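You operate a simulated robot arm through the tools that you are given. There is no shell and no other tool. Be economical: measure what you need, move in short steps, check, and stop when the job is done.

You run a simulated robot arm. Do the job below in one go: nothing can be reset, and whatever is moved stays where it is left.

## Task
Swing the fan to STACKS, tilt it fully down, clamp it and switch it to FAST.
Fine: free the yellow clamp lever first and set it back to HOLD before the fan starts; see it turning.

It is judged by the outcome, as a careful person would: the job done as asked, and still so three seconds after it is handed in. It fails if anything else is knocked over, pushed out of place, dropped, spilled or broken.

## Robot
A 7-joint arm with a fingered hand on a trunk, on a base that drives. Base frame: it is fixed to the floor where the robot stands at the start and does not move with it; the origin is under the middle of the robot, x ahead of it, y to its left, z up. Readings come in mm, degrees, newtons and seconds.
Its first joint turns from -166.0 to 166.0 degrees. Places, roughly: black fan [2000, 1500, 1200]; yellow clamp lever of the fan [2200, 1200, 500]. Payload 4.7 kg.
Tool frame: the origin (TCP) lies between the finger pads and is the grasp point; the fingertips stand 36 mm ahead of it; z points along the fingers, y is the line along which they close. The gripper opens to 120 mm. The gripper's body begins 42 mm behind the TCP. The gripper is a hand of 5 fingers: y runs from the thumb to the fingers, the wrist lies at [-18, -122, -210] in the tool frame, and closing takes about 1.5 s.
Orientation is told as [roll, pitch, yaw] about the base's x, y, z axes, in that order, counted from this pose: with the fingers straight down and the wrist toward the robot, the tool's x, y and z point along [0, 1, 0], [1, 0, 0] and [0, 0, -1] of the base frame.

## Interface
- The arm moves only by the tool servo_tool. Its argument "targets" is a list of rows, each a list of 7 numbers: the shift along the base's x, y, z in units of 40 mm (1.0 is 40 mm), then the turn, a rotation vector about the base's x, y, z in units of 6 degrees (1.0 is 6 degrees), then the finger opening in mm, from 0 to 120. In form: [[dx, dy, dz, ax, ay, az, fingers], ...]. A call has 1 to 12 rows; each row shifts and turns the commanded pose from where the row before left it. A call with a number of a shift or a turn outside -1 to 1 is refused whole. Rows are played at 5 a second. More than 50 mm and 8.6 degrees between two rows, or a gripper value outside its range, and nothing of the call is played. Where a pose cannot be reached the arm comes as near as it can. A force on the tool above 70 N (or 10 N above the force at the start of the call, whichever is more), or a blocked arm, ends the call early, and 0.2 s more pass. Each finger travels about 45 mm/s and halts on what it meets, pressing with about 32 N; the grip force reading is that of the motor and also rises with nothing between the fingers. The clock runs only during rows and for 0.2 s after the last one: add rows that do not move to give the fingers time. It gives the time, the measured TCP pose, the force on the tool (base axes), the opening and the grip force at its end, in the units of the frame above (readings bear some noise), with the torque about the TCP (base axes, N m) and any sound that the robot's microphone picked up.
- Cameras (640 x 400 px; columns grow to the right, rows downward): "scene" is now at [-239.3, 73, 1234.9]; the picture's right is [-0.05, -1.00, 0.00], its down [-0.37, 0.02, -0.93] and it looks along [0.93, -0.05, -0.37] (base axes); focal length 266 px, centre (320, 200). "wrist" rides on the gripper at [73, -91, -143] in the tool frame; the picture's right is [-0.80, 0.28, -0.53], its down [-0.53, -0.73, 0.42] and it looks along [-0.27, 0.62, 0.74] (tool axes); focal length 234 px, centre (320, 200). There is no depth. A picture from a camera that has moved, and an enlarged one, comes with that camera's place and axes in the base frame and with its lens.
- get_image(camera): a new picture of that camera. No time passes.
- drive_base(legs): drives the robot by 1 to 6 legs, each [ahead, turn to the left] in mm and degrees, along the robot's own axes; the way and the turn of a leg run together, so that a leg with both is an arc; at most 1500 mm and 180 degrees a leg. The arm and the cameras ride along, it lands a little off, and it stops where it bumps. It gives what a move gives.
- grasp_type(shape): the hand has 5 fingers and takes this shape, open, in about a second: jaw (thumb against the fingers, like two jaws); tri (thumb and two fingers); tip (a fingertip pinch); poke (one finger out to press); point (the index stretched); flat (the hand flat); cup (the hand cupped); fist (a fist). The gripper value then closes the fingers along that shape, each until it touches; the sizes above hold for jaw. It gives what a move gives, with no picture.
- turn_head(pan, tilt): turns the head with the scene camera to pan (to the left, within 143 degrees either way) and tilt (down, from -29 to 69), counted from straight ahead of the robot. It gives what a move gives.
- close_up(camera, box): a new picture of the part [left, top, right, bottom] of that camera's present view, enlarged. No time passes.
- hand_in(): hands the job in; it is judged then, once.

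Work in short steps. Places have to be worked out from the pictures, the camera data and where the tool is seen: move nearer, look again, correct. Check each grasp and each placing, and mend what went wrong. You have 135 turns and 112 pictures in all, those below and enlarged ones among them. Open the gripper and draw the arm clear of the work before you hand the job in, unless the task says otherwise; then end with one line.

The tools are called after "Emit:" by a JSON object that holds its "method" and its "body". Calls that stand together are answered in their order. servo_tool: Moves the arm, as the interface text tells. Its arguments: {"type":"object","properties":{"targets":{"type":"array"}},"required":["targets"]} The other tools are called the same way: grasp_type (shape) gives the hand a shape; drive_base (legs) drives the base; turn_head (pan, tilt) turns the head that bears the scene camera; get_image (camera) takes a picture; close_up (camera, box) takes an enlarged picture of a part of a camera's view; hand_in () hands the job in.

At the start:

```text
time: 0.0
tcp_pos: [657.3, -237.7, 725.1]
tcp_rot: [-0.1, 0.1, -0.1]
force: [0.2, 0.5, 0.3]
torque: [0.01, -0.02, -0.01]
opening: 119.6
grip_force: 0.1
shape: jaw
robot x, y, heading: [0.0, -2.9, 0.2]
head pan, tilt: [-3.1, 22.0]
```

scene: 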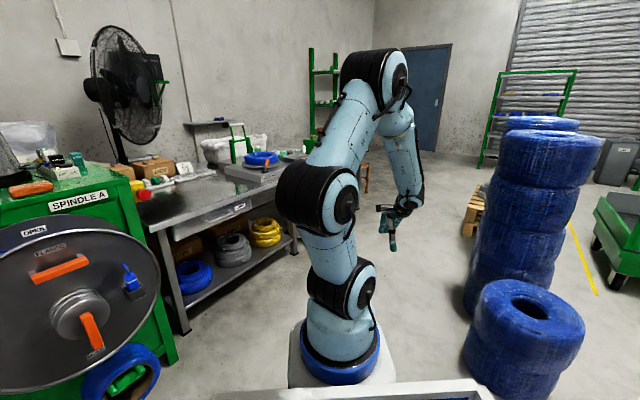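
wrist: 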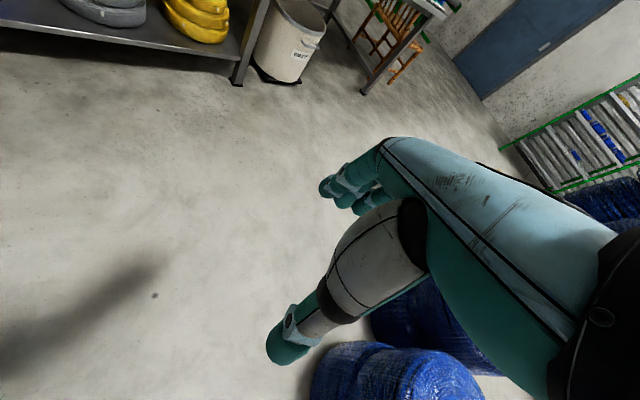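

The fan stands at the upper left behind the bench; I look closer at it and its surroundings.

Emit:
{"method": "close_up", "body": {"camera": "scene", "box": [60, 10, 220, 210]}}

Emit:
{"method": "turn_head", "body": {"pan": 40, "tilt": 15}}

Emit:
{"method": "get_image", "body": {"camera": "scene"}}

```text
2.00 times, centred on (140, 110) of scene
camera zoom: at [-239.3, 73.0, 1234.9], right [-0.05, -1.0, 0.0], down [-0.37, 0.02, -0.93], along [0.93, -0.05, -0.37], focal length 533 px, centre (680, 380)
```

zoom: 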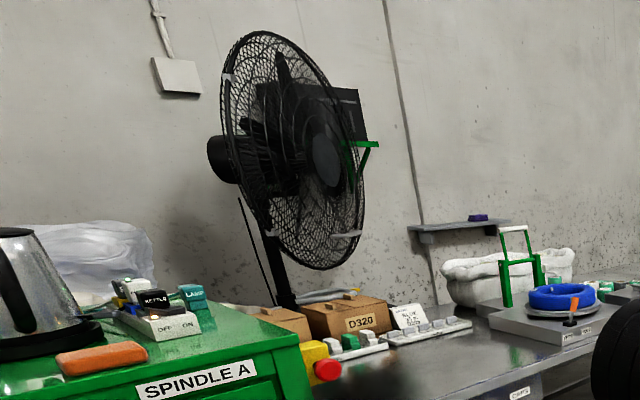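

```text
time: 1.1
tcp_pos: [656.4, -237.2, 724.4]
tcp_rot: [0.1, 0.0, -0.1]
force: [-1.0, 0.4, -0.3]
torque: [0.0, -0.01, 0.0]
opening: 119.4
grip_force: 0.1
shape: jaw
robot x, y, heading: [-2.2, -5.0, 0.1]
head pan, tilt: [40.0, 15.0]
```

```text
108 pictures are left
camera scene: at [-260.4, 137.9, 1246.3], right [0.64, -0.77, 0.0], down [-0.2, -0.17, -0.97], along [0.74, 0.62, -0.26], focal length 266 px, centre (320, 200)
```

scene: 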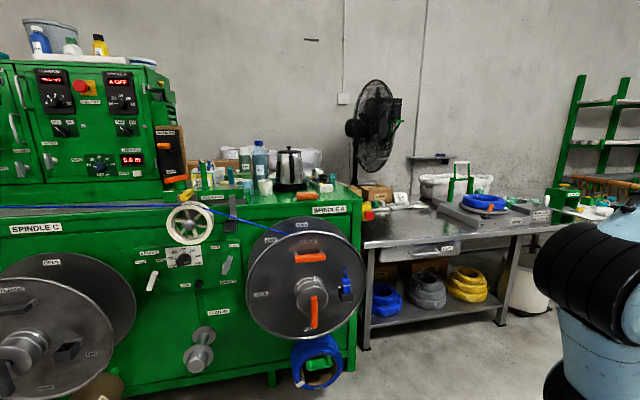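

The lever isn't clear from here; I zoom on the bench and fan.

Emit:
{"method": "close_up", "body": {"camera": "scene", "box": [335, 70, 455, 145]}}

Emit:
{"method": "close_up", "body": {"camera": "scene", "box": [340, 150, 500, 250]}}

```text
5.33 times, centred on (395, 108) of scene
camera zoom: at [-260.4, 137.9, 1246.3], right [0.64, -0.77, 0.0], down [-0.2, -0.17, -0.97], along [0.74, 0.62, -0.26], focal length 1421 px, centre (-80, 693)
```

zoom: 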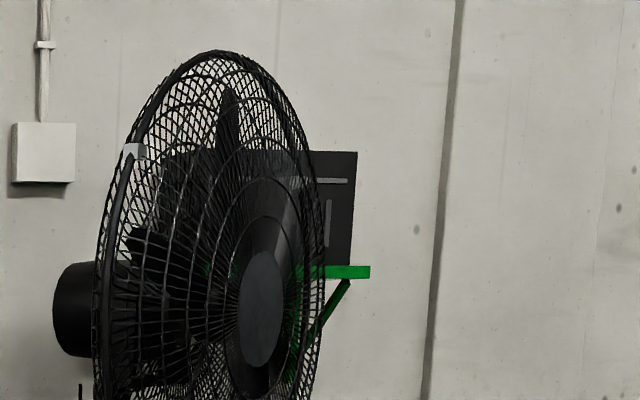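

```text
4.00 times, centred on (420, 200) of scene
camera zoom: at [-260.4, 137.9, 1246.3], right [0.64, -0.77, 0.0], down [-0.2, -0.17, -0.97], along [0.74, 0.62, -0.26], focal length 1066 px, centre (-80, 200)
```

zoom: 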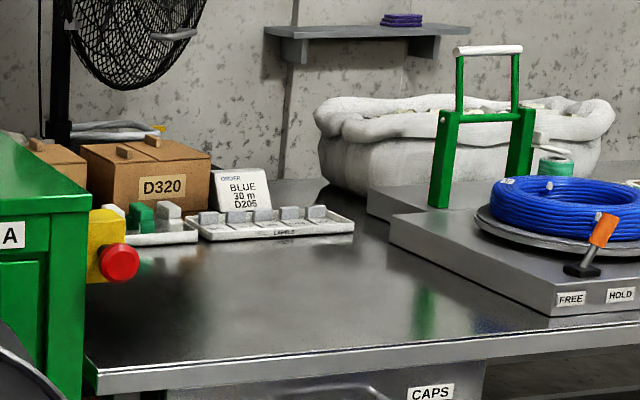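

The lever has a yellow tip at the pole behind the D320 box, with bench top about z≈700 and the bench running diagonally. I raise the arm and pull it in before driving.

Emit:
{"method": "servo_tool", "body": {"targets": [[-0.5, 0, 1, 0, 0, 0, 120], [-0.5, 0, 1, 0, 0, 0, 120], [-0.5, 0, 1, 0, 0, 0, 120], [-0.5, 0, 1, 0, 0, 0, 120], [-0.5, 0, 1, 0, 0, 0, 120], [-0.5, 0, 1, 0, 0, 0, 120], [-0.5, 0, 1, 0, 0, 0, 120], [-0.5, 0, 0.5, 0, 0, 0, 120]]}}

Emit:
{"method": "drive_base", "body": {"legs": [[0, 6], [650, 0], [0, 44]]}}

Emit:
{"method": "turn_head", "body": {"pan": 0, "tilt": 18}}

Emit:
{"method": "get_image", "body": {"camera": "scene"}}

```text
time: 2.9
tcp_pos: [494.7, -235.4, 1026.2]
tcp_rot: [0.0, 0.0, 0.0]
force: [-0.4, -0.4, 0.1]
torque: [0.01, 0.01, 0.0]
opening: 119.7
grip_force: 0.2
shape: jaw
robot x, y, heading: [0.1, -0.1, 0.4]
head pan, tilt: [40.0, 15.0]
```

```text
time: 9.1
tcp_pos: [1136.3, 314.8, 1024.6]
tcp_rot: [0.0, -0.1, 51.6]
force: [0.7, 0.4, 0.8]
torque: [0.04, -0.01, 0.0]
opening: 119.4
grip_force: 0.0
shape: jaw
robot x, y, heading: [645.6, 75.1, 52.0]
head pan, tilt: [40.0, 15.0]
```

```text
time: 10.2
tcp_pos: [1135.9, 314.9, 1024.4]
tcp_rot: [0.0, 0.0, 51.6]
force: [0.5, 0.4, 0.1]
torque: [-0.02, -0.03, 0.0]
opening: 119.5
grip_force: 0.1
shape: jaw
robot x, y, heading: [647.5, 73.3, 52.0]
head pan, tilt: [0.0, 18.0]
```

```text
105 pictures are left
camera scene: at [432.2, -65.4, 1241.4], right [0.78, -0.62, 0.0], down [-0.19, -0.24, -0.95], along [0.59, 0.75, -0.31], focal length 266 px, centre (320, 200)
```

scene: 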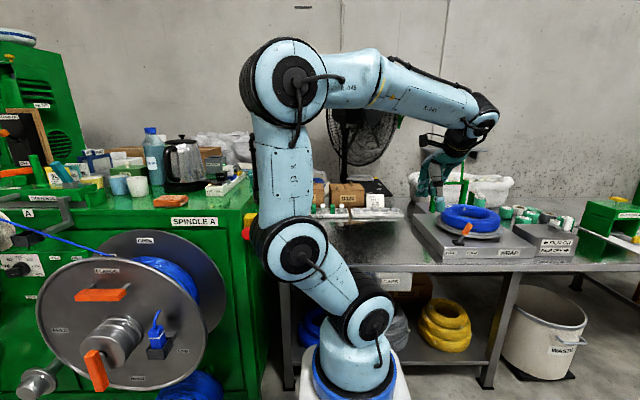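

The arm hides the fan, so I look with the wrist camera.

Emit:
{"method": "get_image", "body": {"camera": "wrist"}}

Emit:
{"method": "close_up", "body": {"camera": "scene", "box": [300, 90, 420, 220]}}

```text
104 pictures are left
camera wrist: at [1022.9, 288.1, 1168.5], right [0.8, -0.28, 0.53], down [-0.04, -0.9, -0.42], along [0.59, 0.32, -0.74], focal length 234 px, centre (320, 200)
```

wrist: 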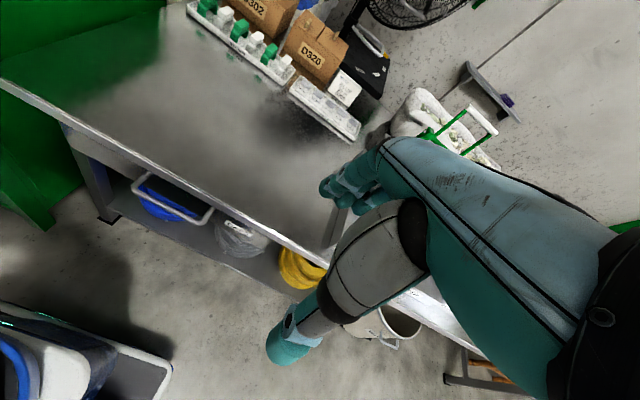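

```text
3.08 times, centred on (360, 155) of scene
camera zoom: at [432.2, -65.4, 1241.4], right [0.78, -0.62, 0.0], down [-0.19, -0.24, -0.95], along [0.59, 0.75, -0.31], focal length 820 px, centre (197, 338)
```

zoom: 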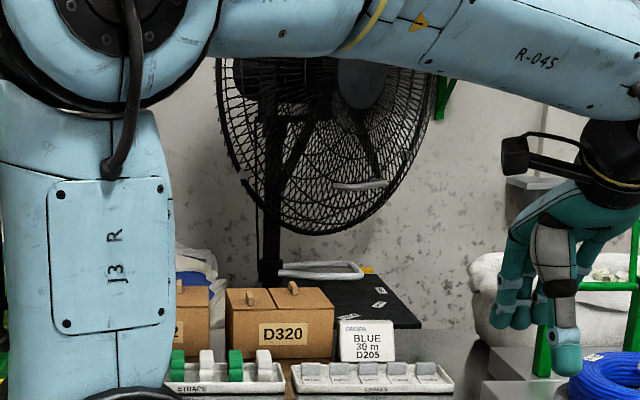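

The wrist camera sees the fan base with labels; I enlarge it.

Emit:
{"method": "close_up", "body": {"camera": "wrist", "box": [300, 0, 430, 110]}}

Emit:
{"method": "close_up", "body": {"camera": "scene", "box": [325, 165, 405, 215]}}

```text
3.64 times, centred on (365, 55) of wrist
camera zoom: at [1022.9, 288.1, 1168.5], right [0.8, -0.28, 0.53], down [-0.04, -0.9, -0.42], along [0.59, 0.32, -0.74], focal length 852 px, centre (156, 727)
```

zoom: 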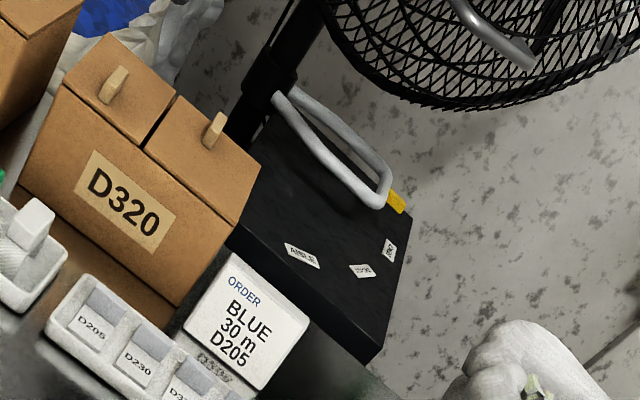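

```text
8.00 times, centred on (365, 190) of scene
camera zoom: at [432.2, -65.4, 1241.4], right [0.78, -0.62, 0.0], down [-0.19, -0.24, -0.95], along [0.59, 0.75, -0.31], focal length 2131 px, centre (-40, 280)
```

zoom: 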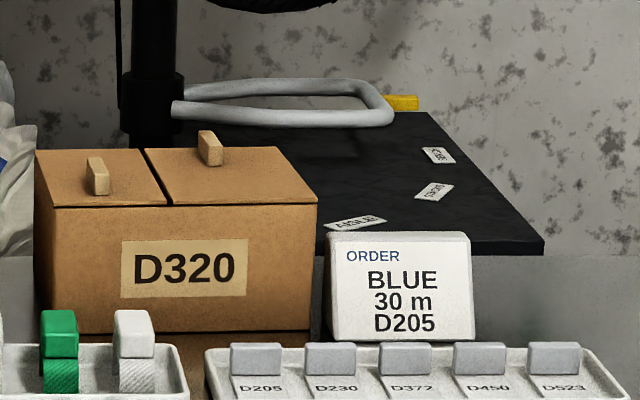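

The fan appears to stand behind the bench (loop handle end at ≈[2222,1447,675], plate at z≈600), so I need to find a way around. I look to the right.

Emit:
{"method": "turn_head", "body": {"pan": -45, "tilt": 18}}

Emit:
{"method": "get_image", "body": {"camera": "scene"}}

```text
time: 11.3
tcp_pos: [1137.3, 315.1, 1026.4]
tcp_rot: [0.1, 0.1, 51.6]
force: [1.1, -0.7, -0.5]
torque: [0.05, 0.01, -0.01]
opening: 119.6
grip_force: 0.1
shape: jaw
robot x, y, heading: [641.6, 65.8, 51.5]
head pan, tilt: [-45.0, 18.0]
```

```text
100 pictures are left
camera scene: at [467.0, -127.8, 1241.4], right [0.12, -0.99, 0.0], down [-0.31, -0.04, -0.95], along [0.94, 0.11, -0.31], focal length 266 px, centre (320, 200)
```

scene: 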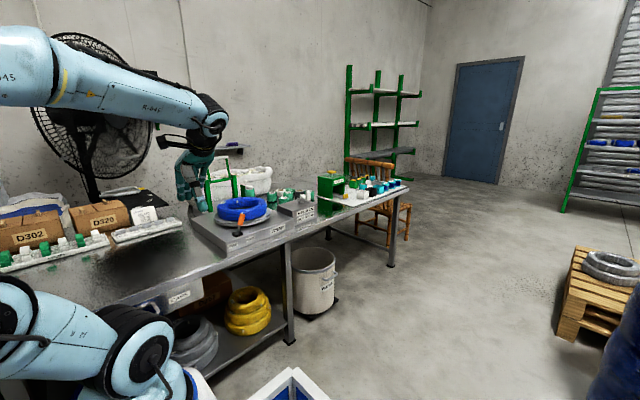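

I enlarge the fan base region and the space behind the bench from this angle.

Emit:
{"method": "close_up", "body": {"camera": "scene", "box": [60, 120, 280, 260]}}

Emit:
{"method": "close_up", "body": {"camera": "scene", "box": [260, 120, 440, 280]}}

```text
2.86 times, centred on (170, 190) of scene
camera zoom: at [467.0, -127.8, 1241.4], right [0.12, -0.99, 0.0], down [-0.31, -0.04, -0.95], along [0.94, 0.11, -0.31], focal length 761 px, centre (749, 229)
```

zoom: 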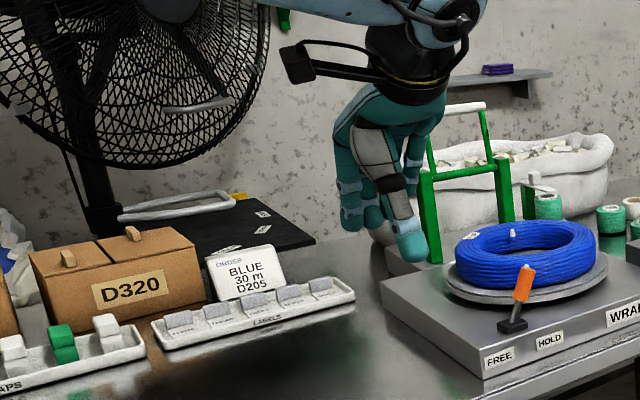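

```text
2.50 times, centred on (350, 200) of scene
camera zoom: at [467.0, -127.8, 1241.4], right [0.12, -0.99, 0.0], down [-0.31, -0.04, -0.95], along [0.94, 0.11, -0.31], focal length 666 px, centre (245, 200)
```

zoom: 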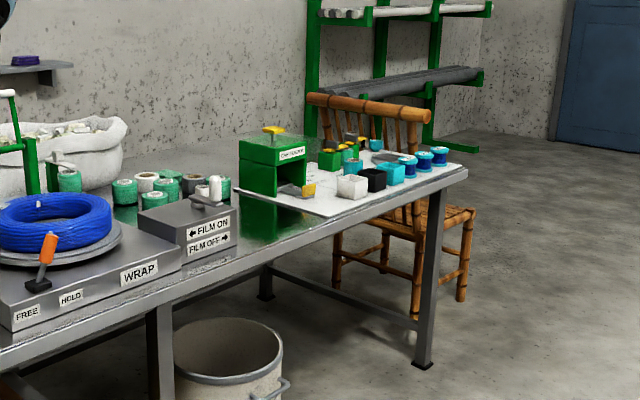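

Box D320 triangulates at z≈735 on the bench (top ≈670), while the fan stands on the floor behind the bench. I'll bring the arm to the middle and drive along the bench to its right end to look behind it.

Emit:
{"method": "servo_tool", "body": {"targets": [[-0.79, 0.62, 0, 0, 0, 0, 120], [-0.79, 0.62, 0, 0, 0, 0, 120], [-0.79, 0.62, 0, 0, 0, 0, 120], [-0.79, 0.62, 0, 0, 0, 0, 120], [-0.79, 0.62, 0, 0, 0, 0, 120], [-0.79, 0.62, 0, 0, 0, 0, 120]]}}

Emit:
{"method": "drive_base", "body": {"legs": [[120, 0], [0, -90], [1400, 0]]}}

Emit:
{"method": "turn_head", "body": {"pan": 35, "tilt": 18}}

Emit:
{"method": "get_image", "body": {"camera": "scene"}}

```text
time: 12.7
tcp_pos: [945.2, 465.8, 1024.3]
tcp_rot: [-0.2, -0.1, 51.7]
force: [-1.1, 0.3, -0.2]
torque: [-0.06, -0.03, -0.01]
opening: 119.5
grip_force: 0.1
shape: jaw
robot x, y, heading: [645.6, 74.3, 51.6]
head pan, tilt: [-45.0, 18.0]
```

```text
time: 17.3
tcp_pos: [1145.7, -85.9, 1024.2]
tcp_rot: [0.1, 0.0, -31.5]
force: [0.1, 0.4, -0.4]
torque: [-0.01, 0.03, 0.02]
opening: 119.8
grip_force: 0.0
shape: jaw
robot x, y, heading: [718.5, 166.8, -31.6]
head pan, tilt: [-45.0, 18.0]
stopped in leg 2: the robot was blocked; the commanded pose is now the measured one
```

```text
time: 18.8
tcp_pos: [1144.5, -86.7, 1024.6]
tcp_rot: [0.0, 0.0, -31.6]
force: [0.0, 0.1, 0.2]
torque: [0.01, 0.02, -0.01]
opening: 119.8
grip_force: 0.0
shape: jaw
robot x, y, heading: [715.7, 164.5, -31.6]
head pan, tilt: [35.0, 18.0]
```

```text
97 pictures are left
camera scene: at [569.8, 410.4, 1241.4], right [0.06, -1.0, 0.0], down [-0.31, -0.02, -0.95], along [0.95, 0.06, -0.31], focal length 266 px, centre (320, 200)
```

scene: 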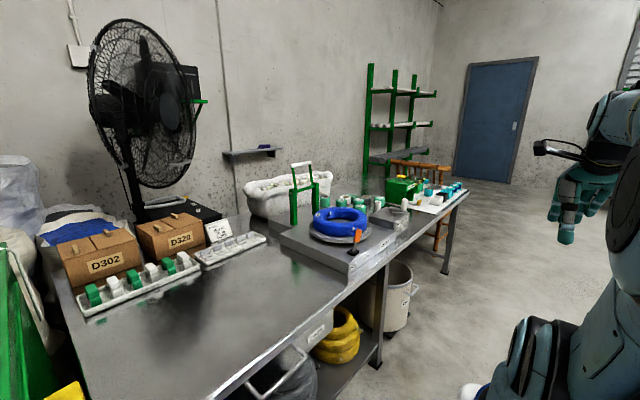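

The rear touched something while turning; now I move forward a bit, finish the turn, and go along the bench.

Emit:
{"method": "drive_base", "body": {"legs": [[250, 0], [0, -10], [1000, 0]]}}

Emit:
{"method": "turn_head", "body": {"pan": 80, "tilt": 18}}

Emit:
{"method": "get_image", "body": {"camera": "scene"}}

```text
time: 26.1
tcp_pos: [2058.7, -965.3, 1025.1]
tcp_rot: [0.0, 0.0, -41.9]
force: [0.7, 0.3, -0.5]
torque: [0.02, 0.0, -0.01]
opening: 119.6
grip_force: 0.0
shape: jaw
robot x, y, heading: [1689.6, -639.6, -41.8]
head pan, tilt: [35.0, 18.0]
```

```text
time: 27.3
tcp_pos: [2058.5, -966.5, 1022.7]
tcp_rot: [0.0, 0.0, -41.9]
force: [-0.8, 0.1, -0.1]
torque: [0.03, -0.03, -0.03]
opening: 119.7
grip_force: 0.1
shape: jaw
robot x, y, heading: [1685.4, -641.3, -41.7]
head pan, tilt: [80.0, 18.0]
```

```text
96 pictures are left
camera scene: at [1564.6, -305.0, 1241.4], right [0.62, -0.79, 0.0], down [-0.24, -0.19, -0.95], along [0.75, 0.59, -0.31], focal length 266 px, centre (320, 200)
```

scene: 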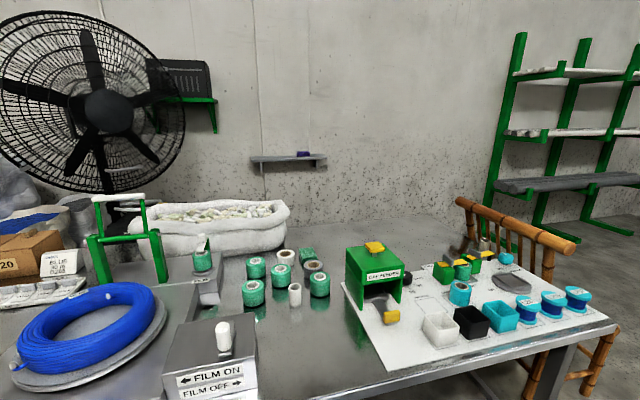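

There is floor space between the table and wall; the way in is past the table's right end and the chair. I drive further and look left.

Emit:
{"method": "drive_base", "body": {"legs": [[1100, 0]]}}

Emit:
{"method": "turn_head", "body": {"pan": 100, "tilt": 22}}

Emit:
{"method": "get_image", "body": {"camera": "scene"}}

```text
time: 32.9
tcp_pos: [2854.7, -1710.0, 1023.9]
tcp_rot: [0.1, 0.1, -43.2]
force: [0.6, 0.1, 0.1]
torque: [0.02, 0.0, 0.02]
opening: 119.6
grip_force: 0.0
shape: jaw
robot x, y, heading: [2489.3, -1378.2, -43.1]
head pan, tilt: [80.0, 18.0]
```

```text
time: 33.7
tcp_pos: [2855.2, -1711.7, 1023.3]
tcp_rot: [-0.1, 0.0, -43.2]
force: [-0.1, -0.2, -0.7]
torque: [0.02, -0.03, 0.01]
opening: 119.5
grip_force: 0.1
shape: jaw
robot x, y, heading: [2487.9, -1382.4, -43.3]
head pan, tilt: [100.0, 22.0]
```

```text
95 pictures are left
camera scene: at [2352.5, -1018.4, 1234.9], right [0.84, -0.55, 0.0], down [-0.21, -0.31, -0.93], along [0.51, 0.78, -0.37], focal length 266 px, centre (320, 200)
```

scene: 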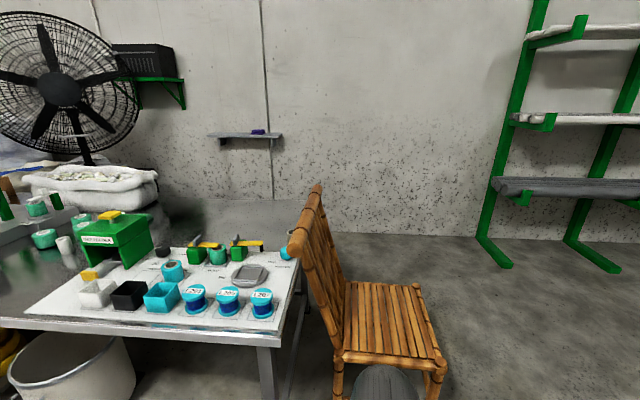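

I see the chair at the table end and a ~0.9 m corridor between it and the green rack; the wall is ~1.8 m behind the bench front. I drive around: ahead, turn left, go in.

Emit:
{"method": "drive_base", "body": {"legs": [[470, 0], [0, 95], [1400, 0]]}}

Emit:
{"method": "turn_head", "body": {"pan": 75, "tilt": 22}}

Emit:
{"method": "get_image", "body": {"camera": "scene"}}

```text
time: 37.7
tcp_pos: [3258.4, -1937.6, 1024.6]
tcp_rot: [0.0, -0.1, -30.4]
force: [0.6, -0.5, 0.1]
torque: [-0.02, -0.02, 0.0]
opening: 119.7
grip_force: 0.1
shape: jaw
robot x, y, heading: [2826.6, -1695.6, -30.5]
head pan, tilt: [100.0, 22.0]
stopped in leg 2: the robot was blocked; the commanded pose is now the measured one
```

```text
time: 38.6
tcp_pos: [3258.0, -1938.2, 1023.9]
tcp_rot: [0.0, 0.0, -30.4]
force: [0.3, -0.9, 0.9]
torque: [0.01, -0.02, 0.01]
opening: 119.8
grip_force: 0.1
shape: jaw
robot x, y, heading: [2826.7, -1694.0, -30.6]
head pan, tilt: [75.0, 22.0]
```

```text
94 pictures are left
camera scene: at [2647.9, -1393.9, 1234.9], right [0.7, -0.71, 0.0], down [-0.27, -0.26, -0.93], along [0.66, 0.65, -0.37], focal length 266 px, centre (320, 200)
```

scene: 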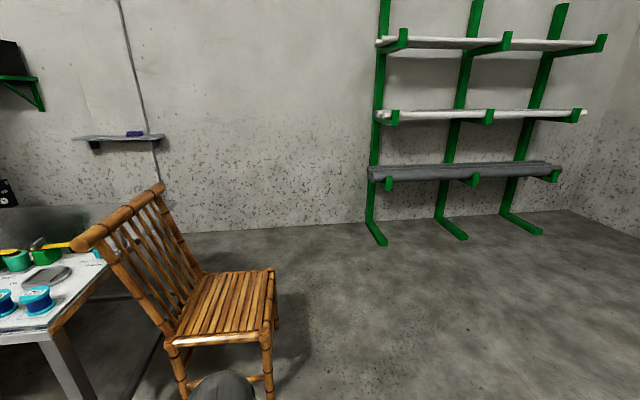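

The turn was blocked by something; I look behind on the right side before moving.

Emit:
{"method": "turn_head", "body": {"pan": -110, "tilt": 40}}

Emit:
{"method": "get_image", "body": {"camera": "scene"}}

Emit:
{"method": "turn_head", "body": {"pan": -30, "tilt": 40}}

Emit:
{"method": "get_image", "body": {"camera": "scene"}}

```text
time: 41.3
tcp_pos: [3258.0, -1937.9, 1024.3]
tcp_rot: [-0.1, 0.0, -30.6]
force: [1.0, 0.9, -0.3]
torque: [-0.03, 0.02, -0.02]
opening: 119.7
grip_force: 0.1
shape: jaw
robot x, y, heading: [2828.0, -1695.1, -30.5]
head pan, tilt: [-110.0, 40.0]
```

```text
93 pictures are left
camera scene: at [2516.1, -1512.9, 1206.8], right [-0.64, 0.77, 0.0], down [0.5, 0.41, -0.77], along [-0.59, -0.49, -0.64], focal length 266 px, centre (320, 200)
```

scene: 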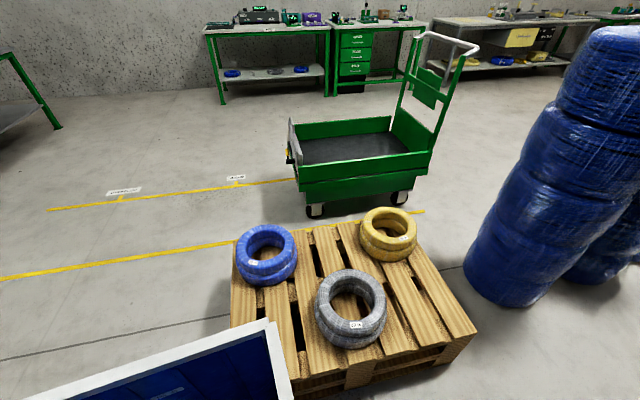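

```text
time: 42.8
tcp_pos: [3257.7, -1939.4, 1024.4]
tcp_rot: [-0.1, 0.1, -30.5]
force: [-0.2, 0.3, 0.0]
torque: [-0.02, -0.01, 0.02]
opening: 119.9
grip_force: 0.1
shape: jaw
robot x, y, heading: [2828.9, -1692.5, -30.6]
head pan, tilt: [-30.0, 40.0]
```

```text
92 pictures are left
camera scene: at [2623.4, -1533.0, 1206.7], right [-0.87, -0.49, 0.0], down [-0.32, 0.56, -0.77], along [0.38, -0.67, -0.64], focal length 266 px, centre (320, 200)
```

scene: 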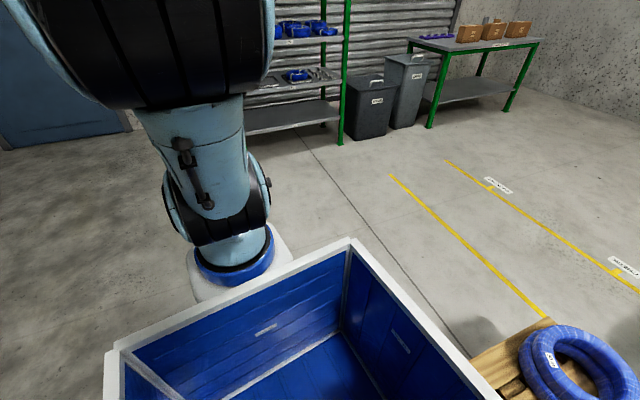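

The robot's rear crate corner touches the pallet; I move ahead to clear it, then turn left.

Emit:
{"method": "drive_base", "body": {"legs": [[350, 0], [0, 82]]}}

Emit:
{"method": "turn_head", "body": {"pan": 40, "tilt": 25}}

Emit:
{"method": "get_image", "body": {"camera": "scene"}}

```text
time: 48.6
tcp_pos: [3431.4, -1479.4, 1024.8]
tcp_rot: [0.0, 0.1, 51.0]
force: [0.2, 0.6, 0.3]
torque: [-0.02, -0.04, 0.02]
opening: 119.7
grip_force: 0.1
shape: jaw
robot x, y, heading: [3124.3, -1870.2, 51.0]
head pan, tilt: [-30.0, 40.0]
```

```text
time: 50.0
tcp_pos: [3431.6, -1478.4, 1024.5]
tcp_rot: [0.0, 0.1, 51.0]
force: [0.3, 1.1, -0.4]
torque: [-0.01, -0.04, -0.01]
opening: 119.9
grip_force: 0.1
shape: jaw
robot x, y, heading: [3128.0, -1871.0, 51.0]
head pan, tilt: [40.0, 25.0]
```

```text
91 pictures are left
camera scene: at [2853.0, -1985.4, 1230.0], right [1.0, 0.02, 0.0], down [0.01, -0.42, -0.91], along [-0.01, 0.91, -0.42], focal length 266 px, centre (320, 200)
```

scene: 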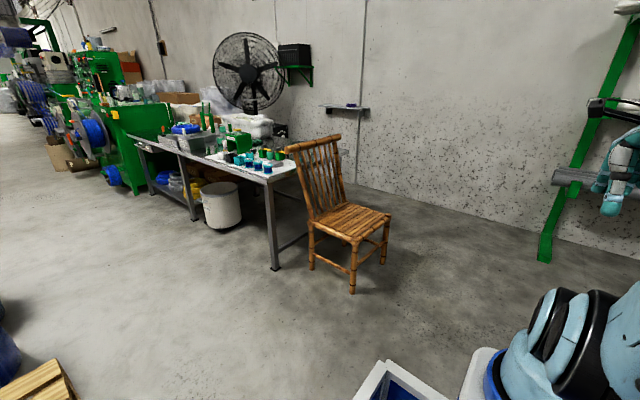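

Now clear of the pallet. I drive diagonally past the chair into the space behind the table.

Emit:
{"method": "drive_base", "body": {"legs": [[0, 13], [1500, 0], [100, 0]]}}

Emit:
{"method": "turn_head", "body": {"pan": 65, "tilt": 22}}

Emit:
{"method": "get_image", "body": {"camera": "scene"}}

```text
time: 58.9
tcp_pos: [4036.5, 5.9, 1023.3]
tcp_rot: [0.1, 0.0, 63.8]
force: [0.1, -0.1, 0.3]
torque: [-0.03, 0.0, 0.0]
opening: 119.7
grip_force: 0.1
shape: jaw
robot x, y, heading: [3824.4, -444.5, 63.6]
head pan, tilt: [40.0, 25.0]
```

```text
time: 59.8
tcp_pos: [4036.2, 6.6, 1024.3]
tcp_rot: [0.0, 0.0, 63.7]
force: [-0.6, 0.4, 0.3]
torque: [0.03, -0.03, 0.03]
opening: 119.7
grip_force: 0.1
shape: jaw
robot x, y, heading: [3824.2, -442.1, 63.7]
head pan, tilt: [65.0, 22.0]
```

```text
90 pictures are left
camera scene: at [3545.8, -631.7, 1234.9], right [0.78, 0.62, 0.0], down [0.23, -0.29, -0.93], along [-0.58, 0.72, -0.37], focal length 266 px, centre (320, 200)
```

scene: 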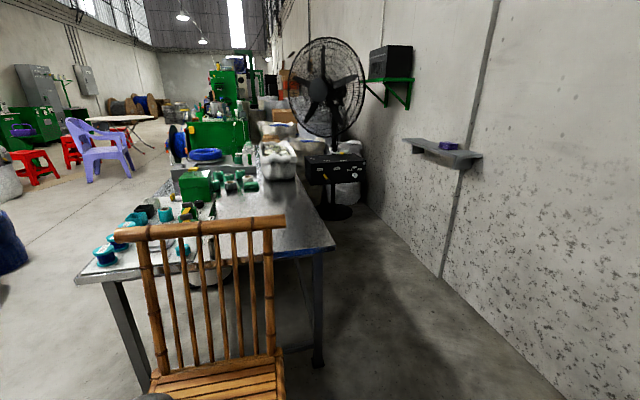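

The fan on its pedestal is accessible from behind the table. I zoom in on it.

Emit:
{"method": "close_up", "body": {"camera": "scene", "box": [270, 30, 430, 130]}}

Emit:
{"method": "close_up", "body": {"camera": "scene", "box": [280, 120, 400, 230]}}

```text
4.00 times, centred on (350, 80) of scene
camera zoom: at [3545.8, -631.7, 1234.9], right [0.78, 0.62, 0.0], down [0.23, -0.29, -0.93], along [-0.58, 0.72, -0.37], focal length 1066 px, centre (200, 680)
```

zoom: 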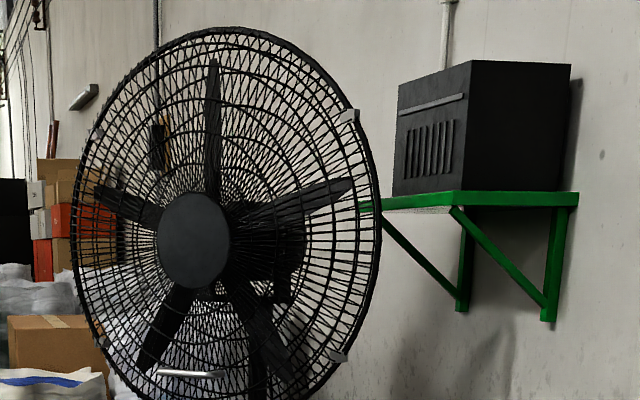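

```text
3.64 times, centred on (340, 175) of scene
camera zoom: at [3545.8, -631.7, 1234.9], right [0.78, 0.62, 0.0], down [0.23, -0.29, -0.93], along [-0.58, 0.72, -0.37], focal length 969 px, centre (247, 291)
```

zoom: 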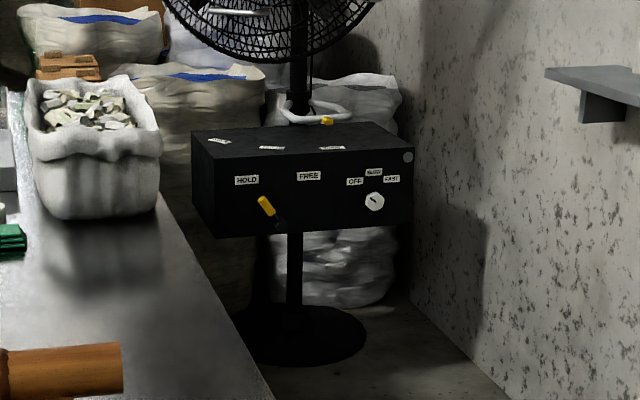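

Now everything is visible: the control box front has a HOLD/FREE yellow lever, an OFF/SLOW/FAST knob, a loop handle on top, and a tilt handle on the cage. I turn and drive towards it.

Emit:
{"method": "drive_base", "body": {"legs": [[0, 65], [1470, 0], [0, 13]]}}

Emit:
{"method": "turn_head", "body": {"pan": 0, "tilt": 22}}

Emit:
{"method": "get_image", "body": {"camera": "scene"}}

Emit:
{"method": "get_image", "body": {"camera": "wrist"}}

```text
time: 66.9
tcp_pos: [3002.1, 551.7, 1022.3]
tcp_rot: [0.0, 0.2, 130.3]
force: [-0.2, -0.6, 0.2]
torque: [0.01, 0.03, 0.01]
opening: 119.7
grip_force: 0.0
shape: jaw
robot x, y, heading: [3330.8, 182.2, 130.4]
head pan, tilt: [65.0, 22.0]
stopped in leg 2: the robot was blocked; the commanded pose is now the measured one
```

```text
time: 68.3
tcp_pos: [3002.6, 552.5, 1020.7]
tcp_rot: [0.0, 0.1, 130.2]
force: [0.1, 0.0, 0.9]
torque: [-0.02, 0.03, 0.02]
opening: 120.1
grip_force: 0.0
shape: jaw
robot x, y, heading: [3334.2, 183.1, 130.4]
head pan, tilt: [0.0, 22.0]
```

```text
87 pictures are left
camera scene: at [3421.6, -53.6, 1234.9], right [0.76, 0.65, 0.0], down [0.24, -0.28, -0.93], along [-0.6, 0.7, -0.37], focal length 266 px, centre (320, 200)
```

scene: 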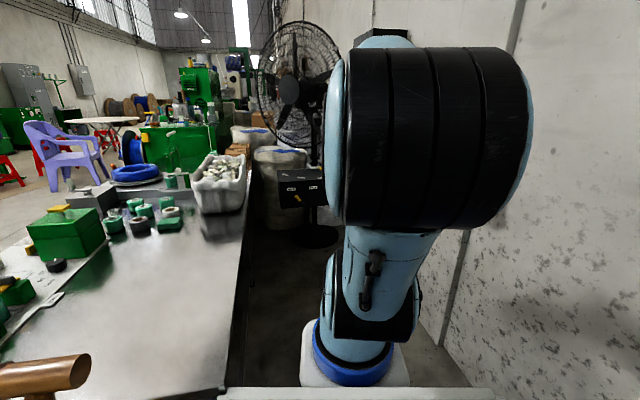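

```text
86 pictures are left
camera wrist: at [3005.3, 435.8, 1165.7], right [0.43, 0.73, 0.52], down [0.88, -0.22, -0.42], along [-0.2, 0.64, -0.74], focal length 234 px, centre (320, 200)
```

wrist: 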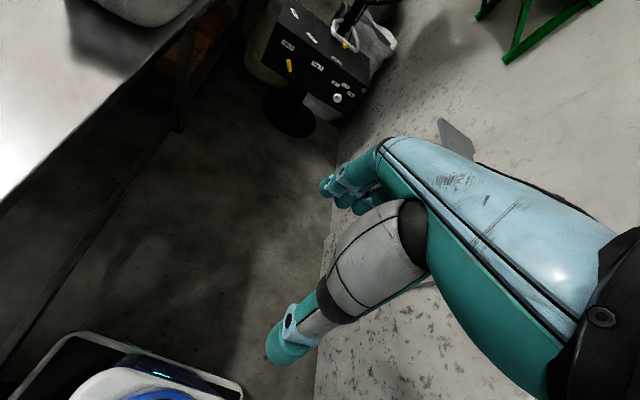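

The base likely touched the table's rear edge (table rear ≈0.8 m deep). I back out, shift toward the wall, and then go in parallel to the bench.

Emit:
{"method": "drive_base", "body": {"legs": [[-480, 0], [0, -30], [470, 0], [0, 41]]}}

Emit:
{"method": "turn_head", "body": {"pan": 35, "tilt": 35}}

Emit:
{"method": "get_image", "body": {"camera": "scene"}}

```text
time: 77.0
tcp_pos: [3159.2, 570.7, 1022.4]
tcp_rot: [-0.1, 0.3, 142.0]
force: [-0.1, -0.3, 0.1]
torque: [-0.01, 0.01, 0.0]
opening: 119.9
grip_force: 0.1
shape: jaw
robot x, y, heading: [3558.3, 279.1, 142.5]
head pan, tilt: [0.0, 22.0]
```

```text
time: 78.0
tcp_pos: [3159.2, 570.3, 1023.4]
tcp_rot: [0.0, 0.2, 142.2]
force: [-0.5, 0.3, 0.1]
torque: [0.01, 0.0, -0.01]
opening: 119.9
grip_force: 0.0
shape: jaw
robot x, y, heading: [3556.8, 275.9, 142.6]
head pan, tilt: [35.0, 35.0]
```

```text
85 pictures are left
camera scene: at [3679.9, 13.0, 1214.3], right [0.04, 1.0, 0.0], down [0.57, -0.03, -0.82], along [-0.82, 0.04, -0.57], focal length 266 px, centre (320, 200)
```

scene: 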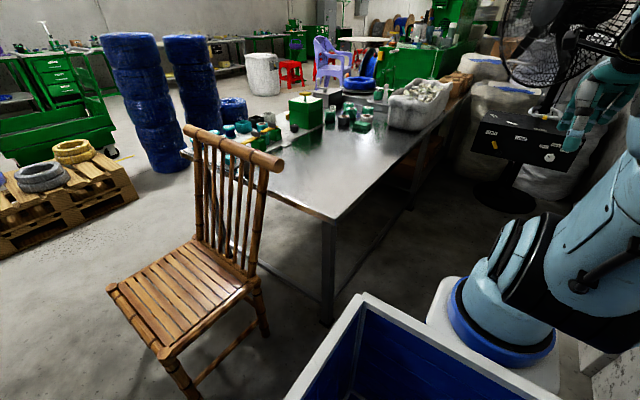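

Now parallel to the bench with clearance both sides. I drive straight toward the box.

Emit:
{"method": "drive_base", "body": {"legs": [[900, 0]]}}

Emit:
{"method": "turn_head", "body": {"pan": 5, "tilt": 25}}

Emit:
{"method": "get_image", "body": {"camera": "scene"}}

Emit:
{"method": "get_image", "body": {"camera": "wrist"}}

```text
time: 82.8
tcp_pos: [2440.8, 1130.4, 1023.8]
tcp_rot: [0.0, 0.2, 141.9]
force: [0.0, -0.1, 0.7]
torque: [-0.01, -0.01, -0.03]
opening: 120.0
grip_force: 0.1
shape: jaw
robot x, y, heading: [2839.9, 831.9, 142.0]
head pan, tilt: [35.0, 35.0]
```

```text
time: 83.7
tcp_pos: [2441.2, 1130.3, 1022.5]
tcp_rot: [0.0, 0.3, 142.0]
force: [-1.0, -0.6, 1.2]
torque: [-0.04, -0.02, 0.04]
opening: 119.9
grip_force: 0.0
shape: jaw
robot x, y, heading: [2837.3, 834.3, 142.1]
head pan, tilt: [5.0, 25.0]
```

```text
84 pictures are left
camera scene: at [2969.1, 613.4, 1230.0], right [0.54, 0.84, 0.0], down [0.36, -0.23, -0.91], along [-0.76, 0.49, -0.42], focal length 266 px, centre (320, 200)
```

scene: 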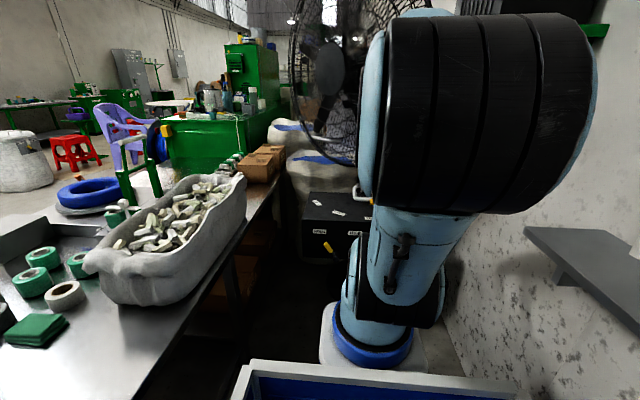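

```text
83 pictures are left
camera wrist: at [2467.9, 1016.4, 1165.7], right [0.28, 0.81, 0.52], down [0.91, -0.04, -0.42], along [-0.32, 0.59, -0.74], focal length 234 px, centre (320, 200)
```

wrist: 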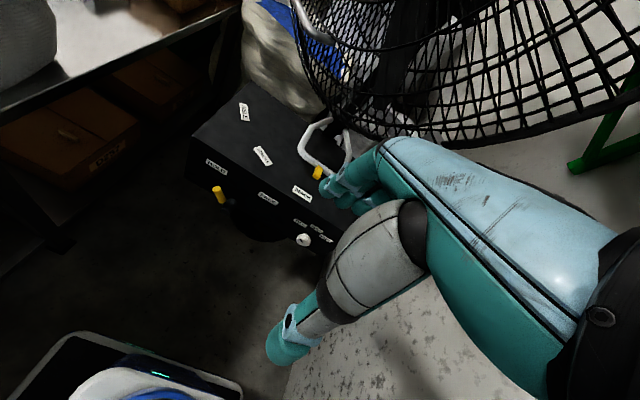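

Good wrist view of the box. I enlarge it to read labels.

Emit:
{"method": "close_up", "body": {"camera": "wrist", "box": [180, 70, 380, 260]}}

Emit:
{"method": "close_up", "body": {"camera": "scene", "box": [280, 100, 400, 270]}}

```text
2.11 times, centred on (280, 165) of wrist
camera zoom: at [2467.9, 1016.4, 1165.7], right [0.28, 0.81, 0.52], down [0.91, -0.04, -0.42], along [-0.32, 0.59, -0.74], focal length 493 px, centre (404, 274)
```

zoom: 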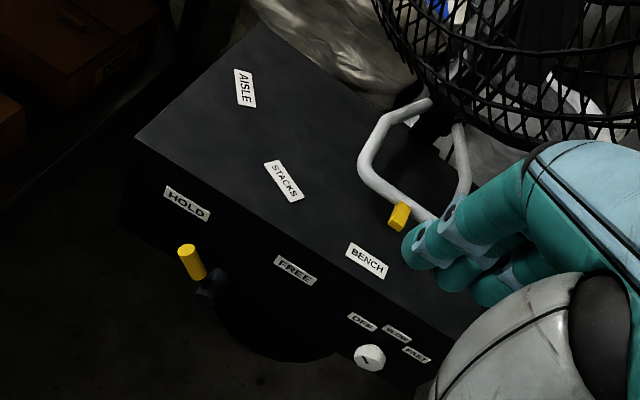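

```text
2.35 times, centred on (340, 185) of scene
camera zoom: at [2969.1, 613.4, 1230.0], right [0.54, 0.84, 0.0], down [0.36, -0.23, -0.91], along [-0.76, 0.49, -0.42], focal length 627 px, centre (273, 235)
```

zoom: 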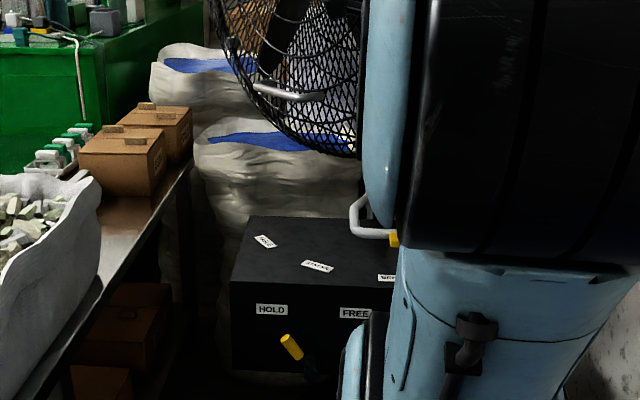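

Lever tip triangulates to about [2159,1164,562]; labels read AISLE–STACKS–BENCH with the pointer at BENCH, and the lever at HOLD. I move the hand nearer for a closer look.

Emit:
{"method": "servo_tool", "body": {"targets": [[-0.84, -0.23, -0.85, 0, 0, 0, 120], [-0.84, -0.23, -0.85, 0, 0, 0, 120], [-0.84, -0.23, -0.85, 0, 0, 0, 120], [-0.84, -0.23, -0.85, 0, 0, 0, 120], [-0.84, -0.23, -0.85, 0, 0, 0, 120]]}}

Emit:
{"method": "get_image", "body": {"camera": "wrist"}}

Emit:
{"method": "get_image", "body": {"camera": "scene"}}

```text
time: 84.9
tcp_pos: [2272.8, 1085.1, 855.6]
tcp_rot: [-0.1, 0.2, 141.9]
force: [0.4, 0.1, 0.5]
torque: [-0.04, 0.05, 0.03]
opening: 120.0
grip_force: 0.0
shape: jaw
robot x, y, heading: [2837.3, 831.5, 142.1]
head pan, tilt: [5.0, 25.0]
```

```text
80 pictures are left
camera wrist: at [2299.6, 972.5, 998.6], right [0.28, 0.81, 0.52], down [0.91, -0.03, -0.42], along [-0.32, 0.59, -0.74], focal length 234 px, centre (320, 200)
```

wrist: 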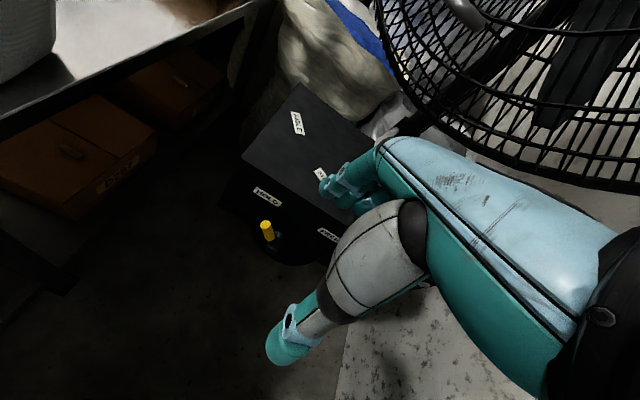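

```text
79 pictures are left
camera scene: at [2969.4, 613.4, 1230.0], right [0.54, 0.84, 0.0], down [0.35, -0.23, -0.91], along [-0.76, 0.49, -0.42], focal length 266 px, centre (320, 200)
```

scene: 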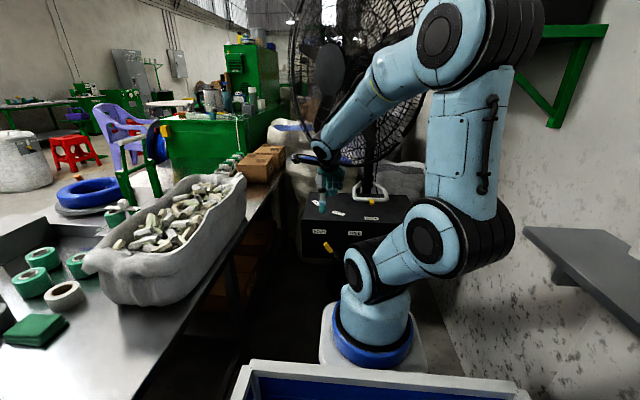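

Two wrist views give the lever tip at [2149,1171,545]. I enlarge both views on the lever and the scene's fan.

Emit:
{"method": "close_up", "body": {"camera": "wrist", "box": [220, 80, 360, 280]}}

Emit:
{"method": "close_up", "body": {"camera": "scene", "box": [290, 170, 420, 280]}}

Emit:
{"method": "close_up", "body": {"camera": "scene", "box": [280, 0, 440, 180]}}

```text
2.00 times, centred on (290, 180) of wrist
camera zoom: at [2299.6, 972.5, 998.6], right [0.28, 0.81, 0.52], down [0.91, -0.03, -0.42], along [-0.32, 0.59, -0.74], focal length 468 px, centre (380, 240)
```

zoom: 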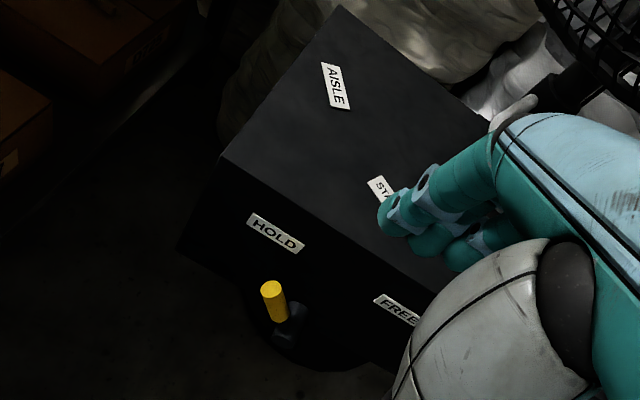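

```text
3.64 times, centred on (355, 225) of scene
camera zoom: at [2969.4, 613.4, 1230.0], right [0.54, 0.84, 0.0], down [0.35, -0.23, -0.91], along [-0.76, 0.49, -0.42], focal length 969 px, centre (193, 109)
```

zoom: 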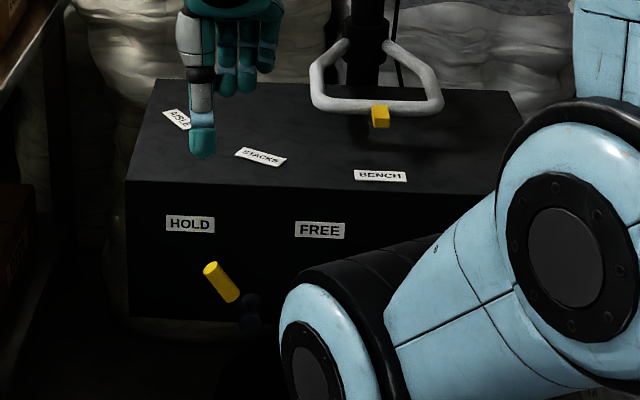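

```text
2.22 times, centred on (360, 90) of scene
camera zoom: at [2969.4, 613.4, 1230.0], right [0.54, 0.84, 0.0], down [0.35, -0.23, -0.91], along [-0.76, 0.49, -0.42], focal length 592 px, centre (231, 444)
```

zoom: 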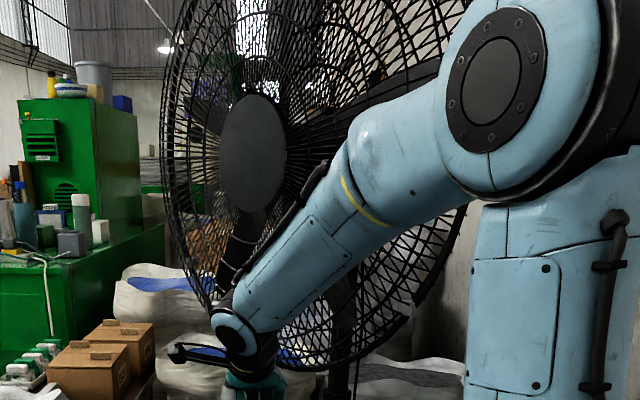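

The lever hub is about 50 mm right of and 55 mm below the tip. I form a poking finger and pitch the hand 45° forward so it clears the box edge.

Emit:
{"method": "grasp_type", "body": {"shape": "poke"}}

Emit:
{"method": "servo_tool", "body": {"targets": [[0, 0, 0, 0.584, 0.75, 0, 0], [0, 0, 0, 0.584, 0.75, 0, 0], [0, 0, 0, 0.584, 0.75, 0, 0], [0, 0, 0, 0.584, 0.75, 0, 0], [0, 0, 0, 0.584, 0.75, 0, 0], [0, 0, 0, 0.584, 0.75, 0, 0], [0, 0, 0, 0.584, 0.75, 0, 0], [0, 0, 0, 0.584, 0.75, 0, 0]]}}

Emit:
{"method": "get_image", "body": {"camera": "wrist"}}

Emit:
{"method": "get_image", "body": {"camera": "scene"}}

```text
time: 85.8
tcp_pos: [2273.8, 1085.5, 855.6]
tcp_rot: [0.0, 0.3, 141.7]
force: [-0.3, 0.1, 0.4]
torque: [0.0, 0.01, -0.02]
opening: 0.1
grip_force: 0.1
shape: poke
robot x, y, heading: [2836.8, 831.3, 142.0]
head pan, tilt: [5.0, 25.0]
```

```text
time: 87.6
tcp_pos: [2274.9, 1083.2, 851.5]
tcp_rot: [0.3, -45.4, 141.7]
force: [-0.5, -0.2, 0.7]
torque: [-0.02, 0.0, 0.0]
opening: 0.2
grip_force: 31.8
shape: jaw
robot x, y, heading: [2841.8, 828.4, 142.1]
head pan, tilt: [5.0, 25.0]
```

```text
75 pictures are left
camera wrist: at [2359.4, 923.6, 887.4], right [0.64, 0.52, 0.56], down [0.49, 0.29, -0.82], along [-0.59, 0.8, -0.08], focal length 234 px, centre (320, 200)
```

wrist: 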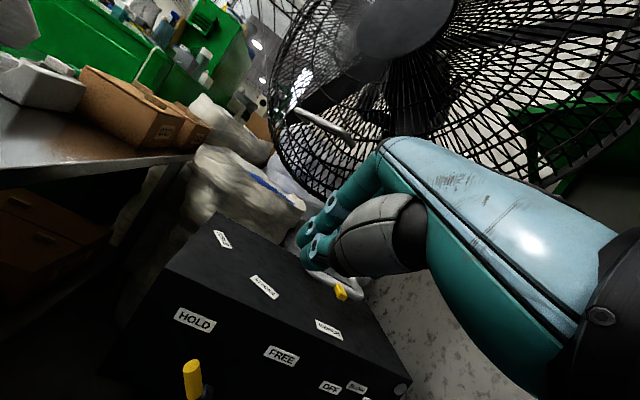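

```text
74 pictures are left
camera scene: at [2969.1, 613.5, 1230.1], right [0.54, 0.84, 0.0], down [0.35, -0.23, -0.91], along [-0.76, 0.49, -0.42], focal length 266 px, centre (320, 200)
```

scene: 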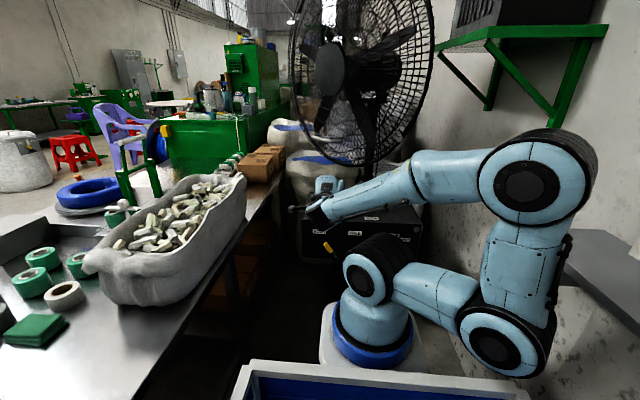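

The hand closed into jaw form, usable as a pusher. I enlarge the wrist view to see the fingertip layout.

Emit:
{"method": "close_up", "body": {"camera": "wrist", "box": [160, 180, 440, 400]}}

Emit:
{"method": "close_up", "body": {"camera": "scene", "box": [280, 150, 440, 270]}}

```text
1.82 times, centred on (300, 290) of wrist
camera zoom: at [2359.4, 923.6, 887.4], right [0.64, 0.52, 0.56], down [0.49, 0.29, -0.82], along [-0.59, 0.8, -0.08], focal length 426 px, centre (356, 36)
```

zoom: 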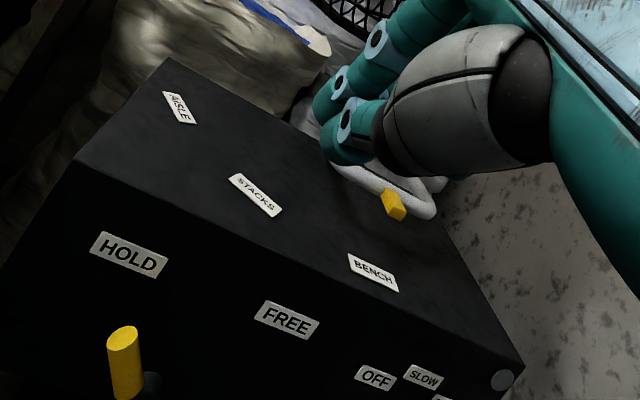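

```text
3.33 times, centred on (360, 210) of scene
camera zoom: at [2969.1, 613.5, 1230.1], right [0.54, 0.84, 0.0], down [0.35, -0.23, -0.91], along [-0.76, 0.49, -0.42], focal length 888 px, centre (187, 167)
```

zoom: 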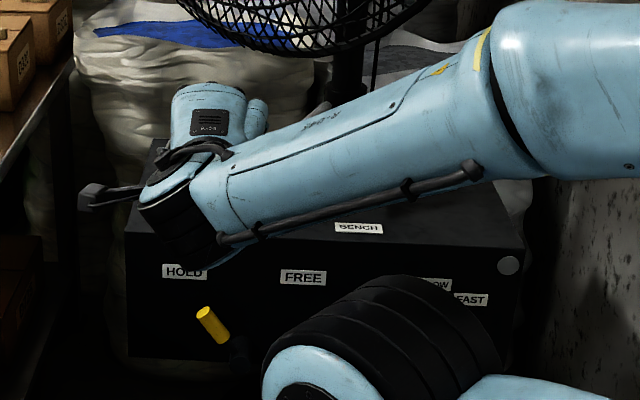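

Robot-frame map: lever tip (f751, l156, z545), box face f≈792, pole (f1131, l−47), STACKS 28° left of BENCH, pointer at z≈726. I lower the closed hand to the left of the lever, standing off from the face.

Emit:
{"method": "servo_tool", "body": {"targets": [[-0.19, -0.24, -0.956, 0, 0, 0, 0], [-0.19, -0.24, -0.956, 0, 0, 0, 0], [-0.19, -0.24, -0.956, 0, 0, 0, 0], [-0.19, -0.24, -0.956, 0, 0, 0, 0], [-0.19, -0.24, -0.956, 0, 0, 0, 0], [-0.19, -0.24, -0.956, 0, 0, 0, 0], [-0.19, -0.24, -0.956, 0, 0, 0, 0], [-0.19, -0.24, -0.956, 0, 0, 0, 0]]}}

Emit:
{"method": "get_image", "body": {"camera": "wrist"}}

Emit:
{"method": "get_image", "body": {"camera": "scene"}}

```text
time: 89.4
tcp_pos: [2185.9, 992.0, 587.9]
tcp_rot: [-0.7, -45.1, 142.2]
force: [-0.9, 0.1, -0.2]
torque: [0.0, -0.02, -0.03]
opening: 0.1
grip_force: 32.1
shape: jaw
out of reach, approached as far as the arm can: row 6, 7, 8
robot x, y, heading: [2836.0, 832.3, 142.0]
head pan, tilt: [5.0, 25.0]
```

```text
71 pictures are left
camera wrist: at [2271.7, 830.8, 623.6], right [0.63, 0.52, 0.58], down [0.5, 0.29, -0.81], along [-0.59, 0.81, -0.08], focal length 234 px, centre (320, 200)
```

wrist: 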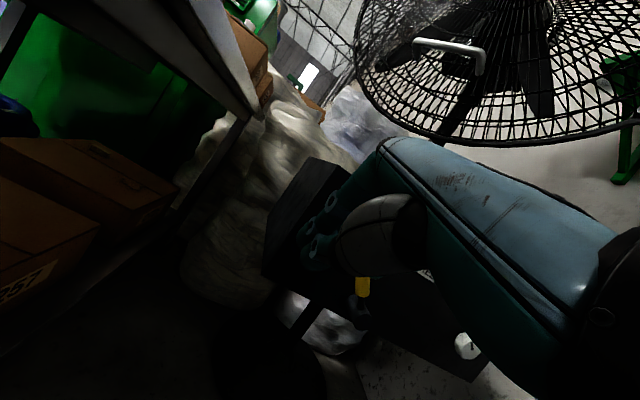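

```text
70 pictures are left
camera scene: at [2969.0, 613.4, 1230.1], right [0.54, 0.84, 0.0], down [0.35, -0.23, -0.91], along [-0.76, 0.49, -0.42], focal length 266 px, centre (320, 200)
```

scene: 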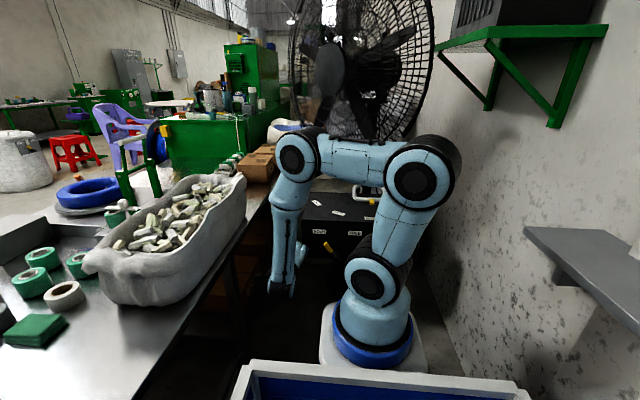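

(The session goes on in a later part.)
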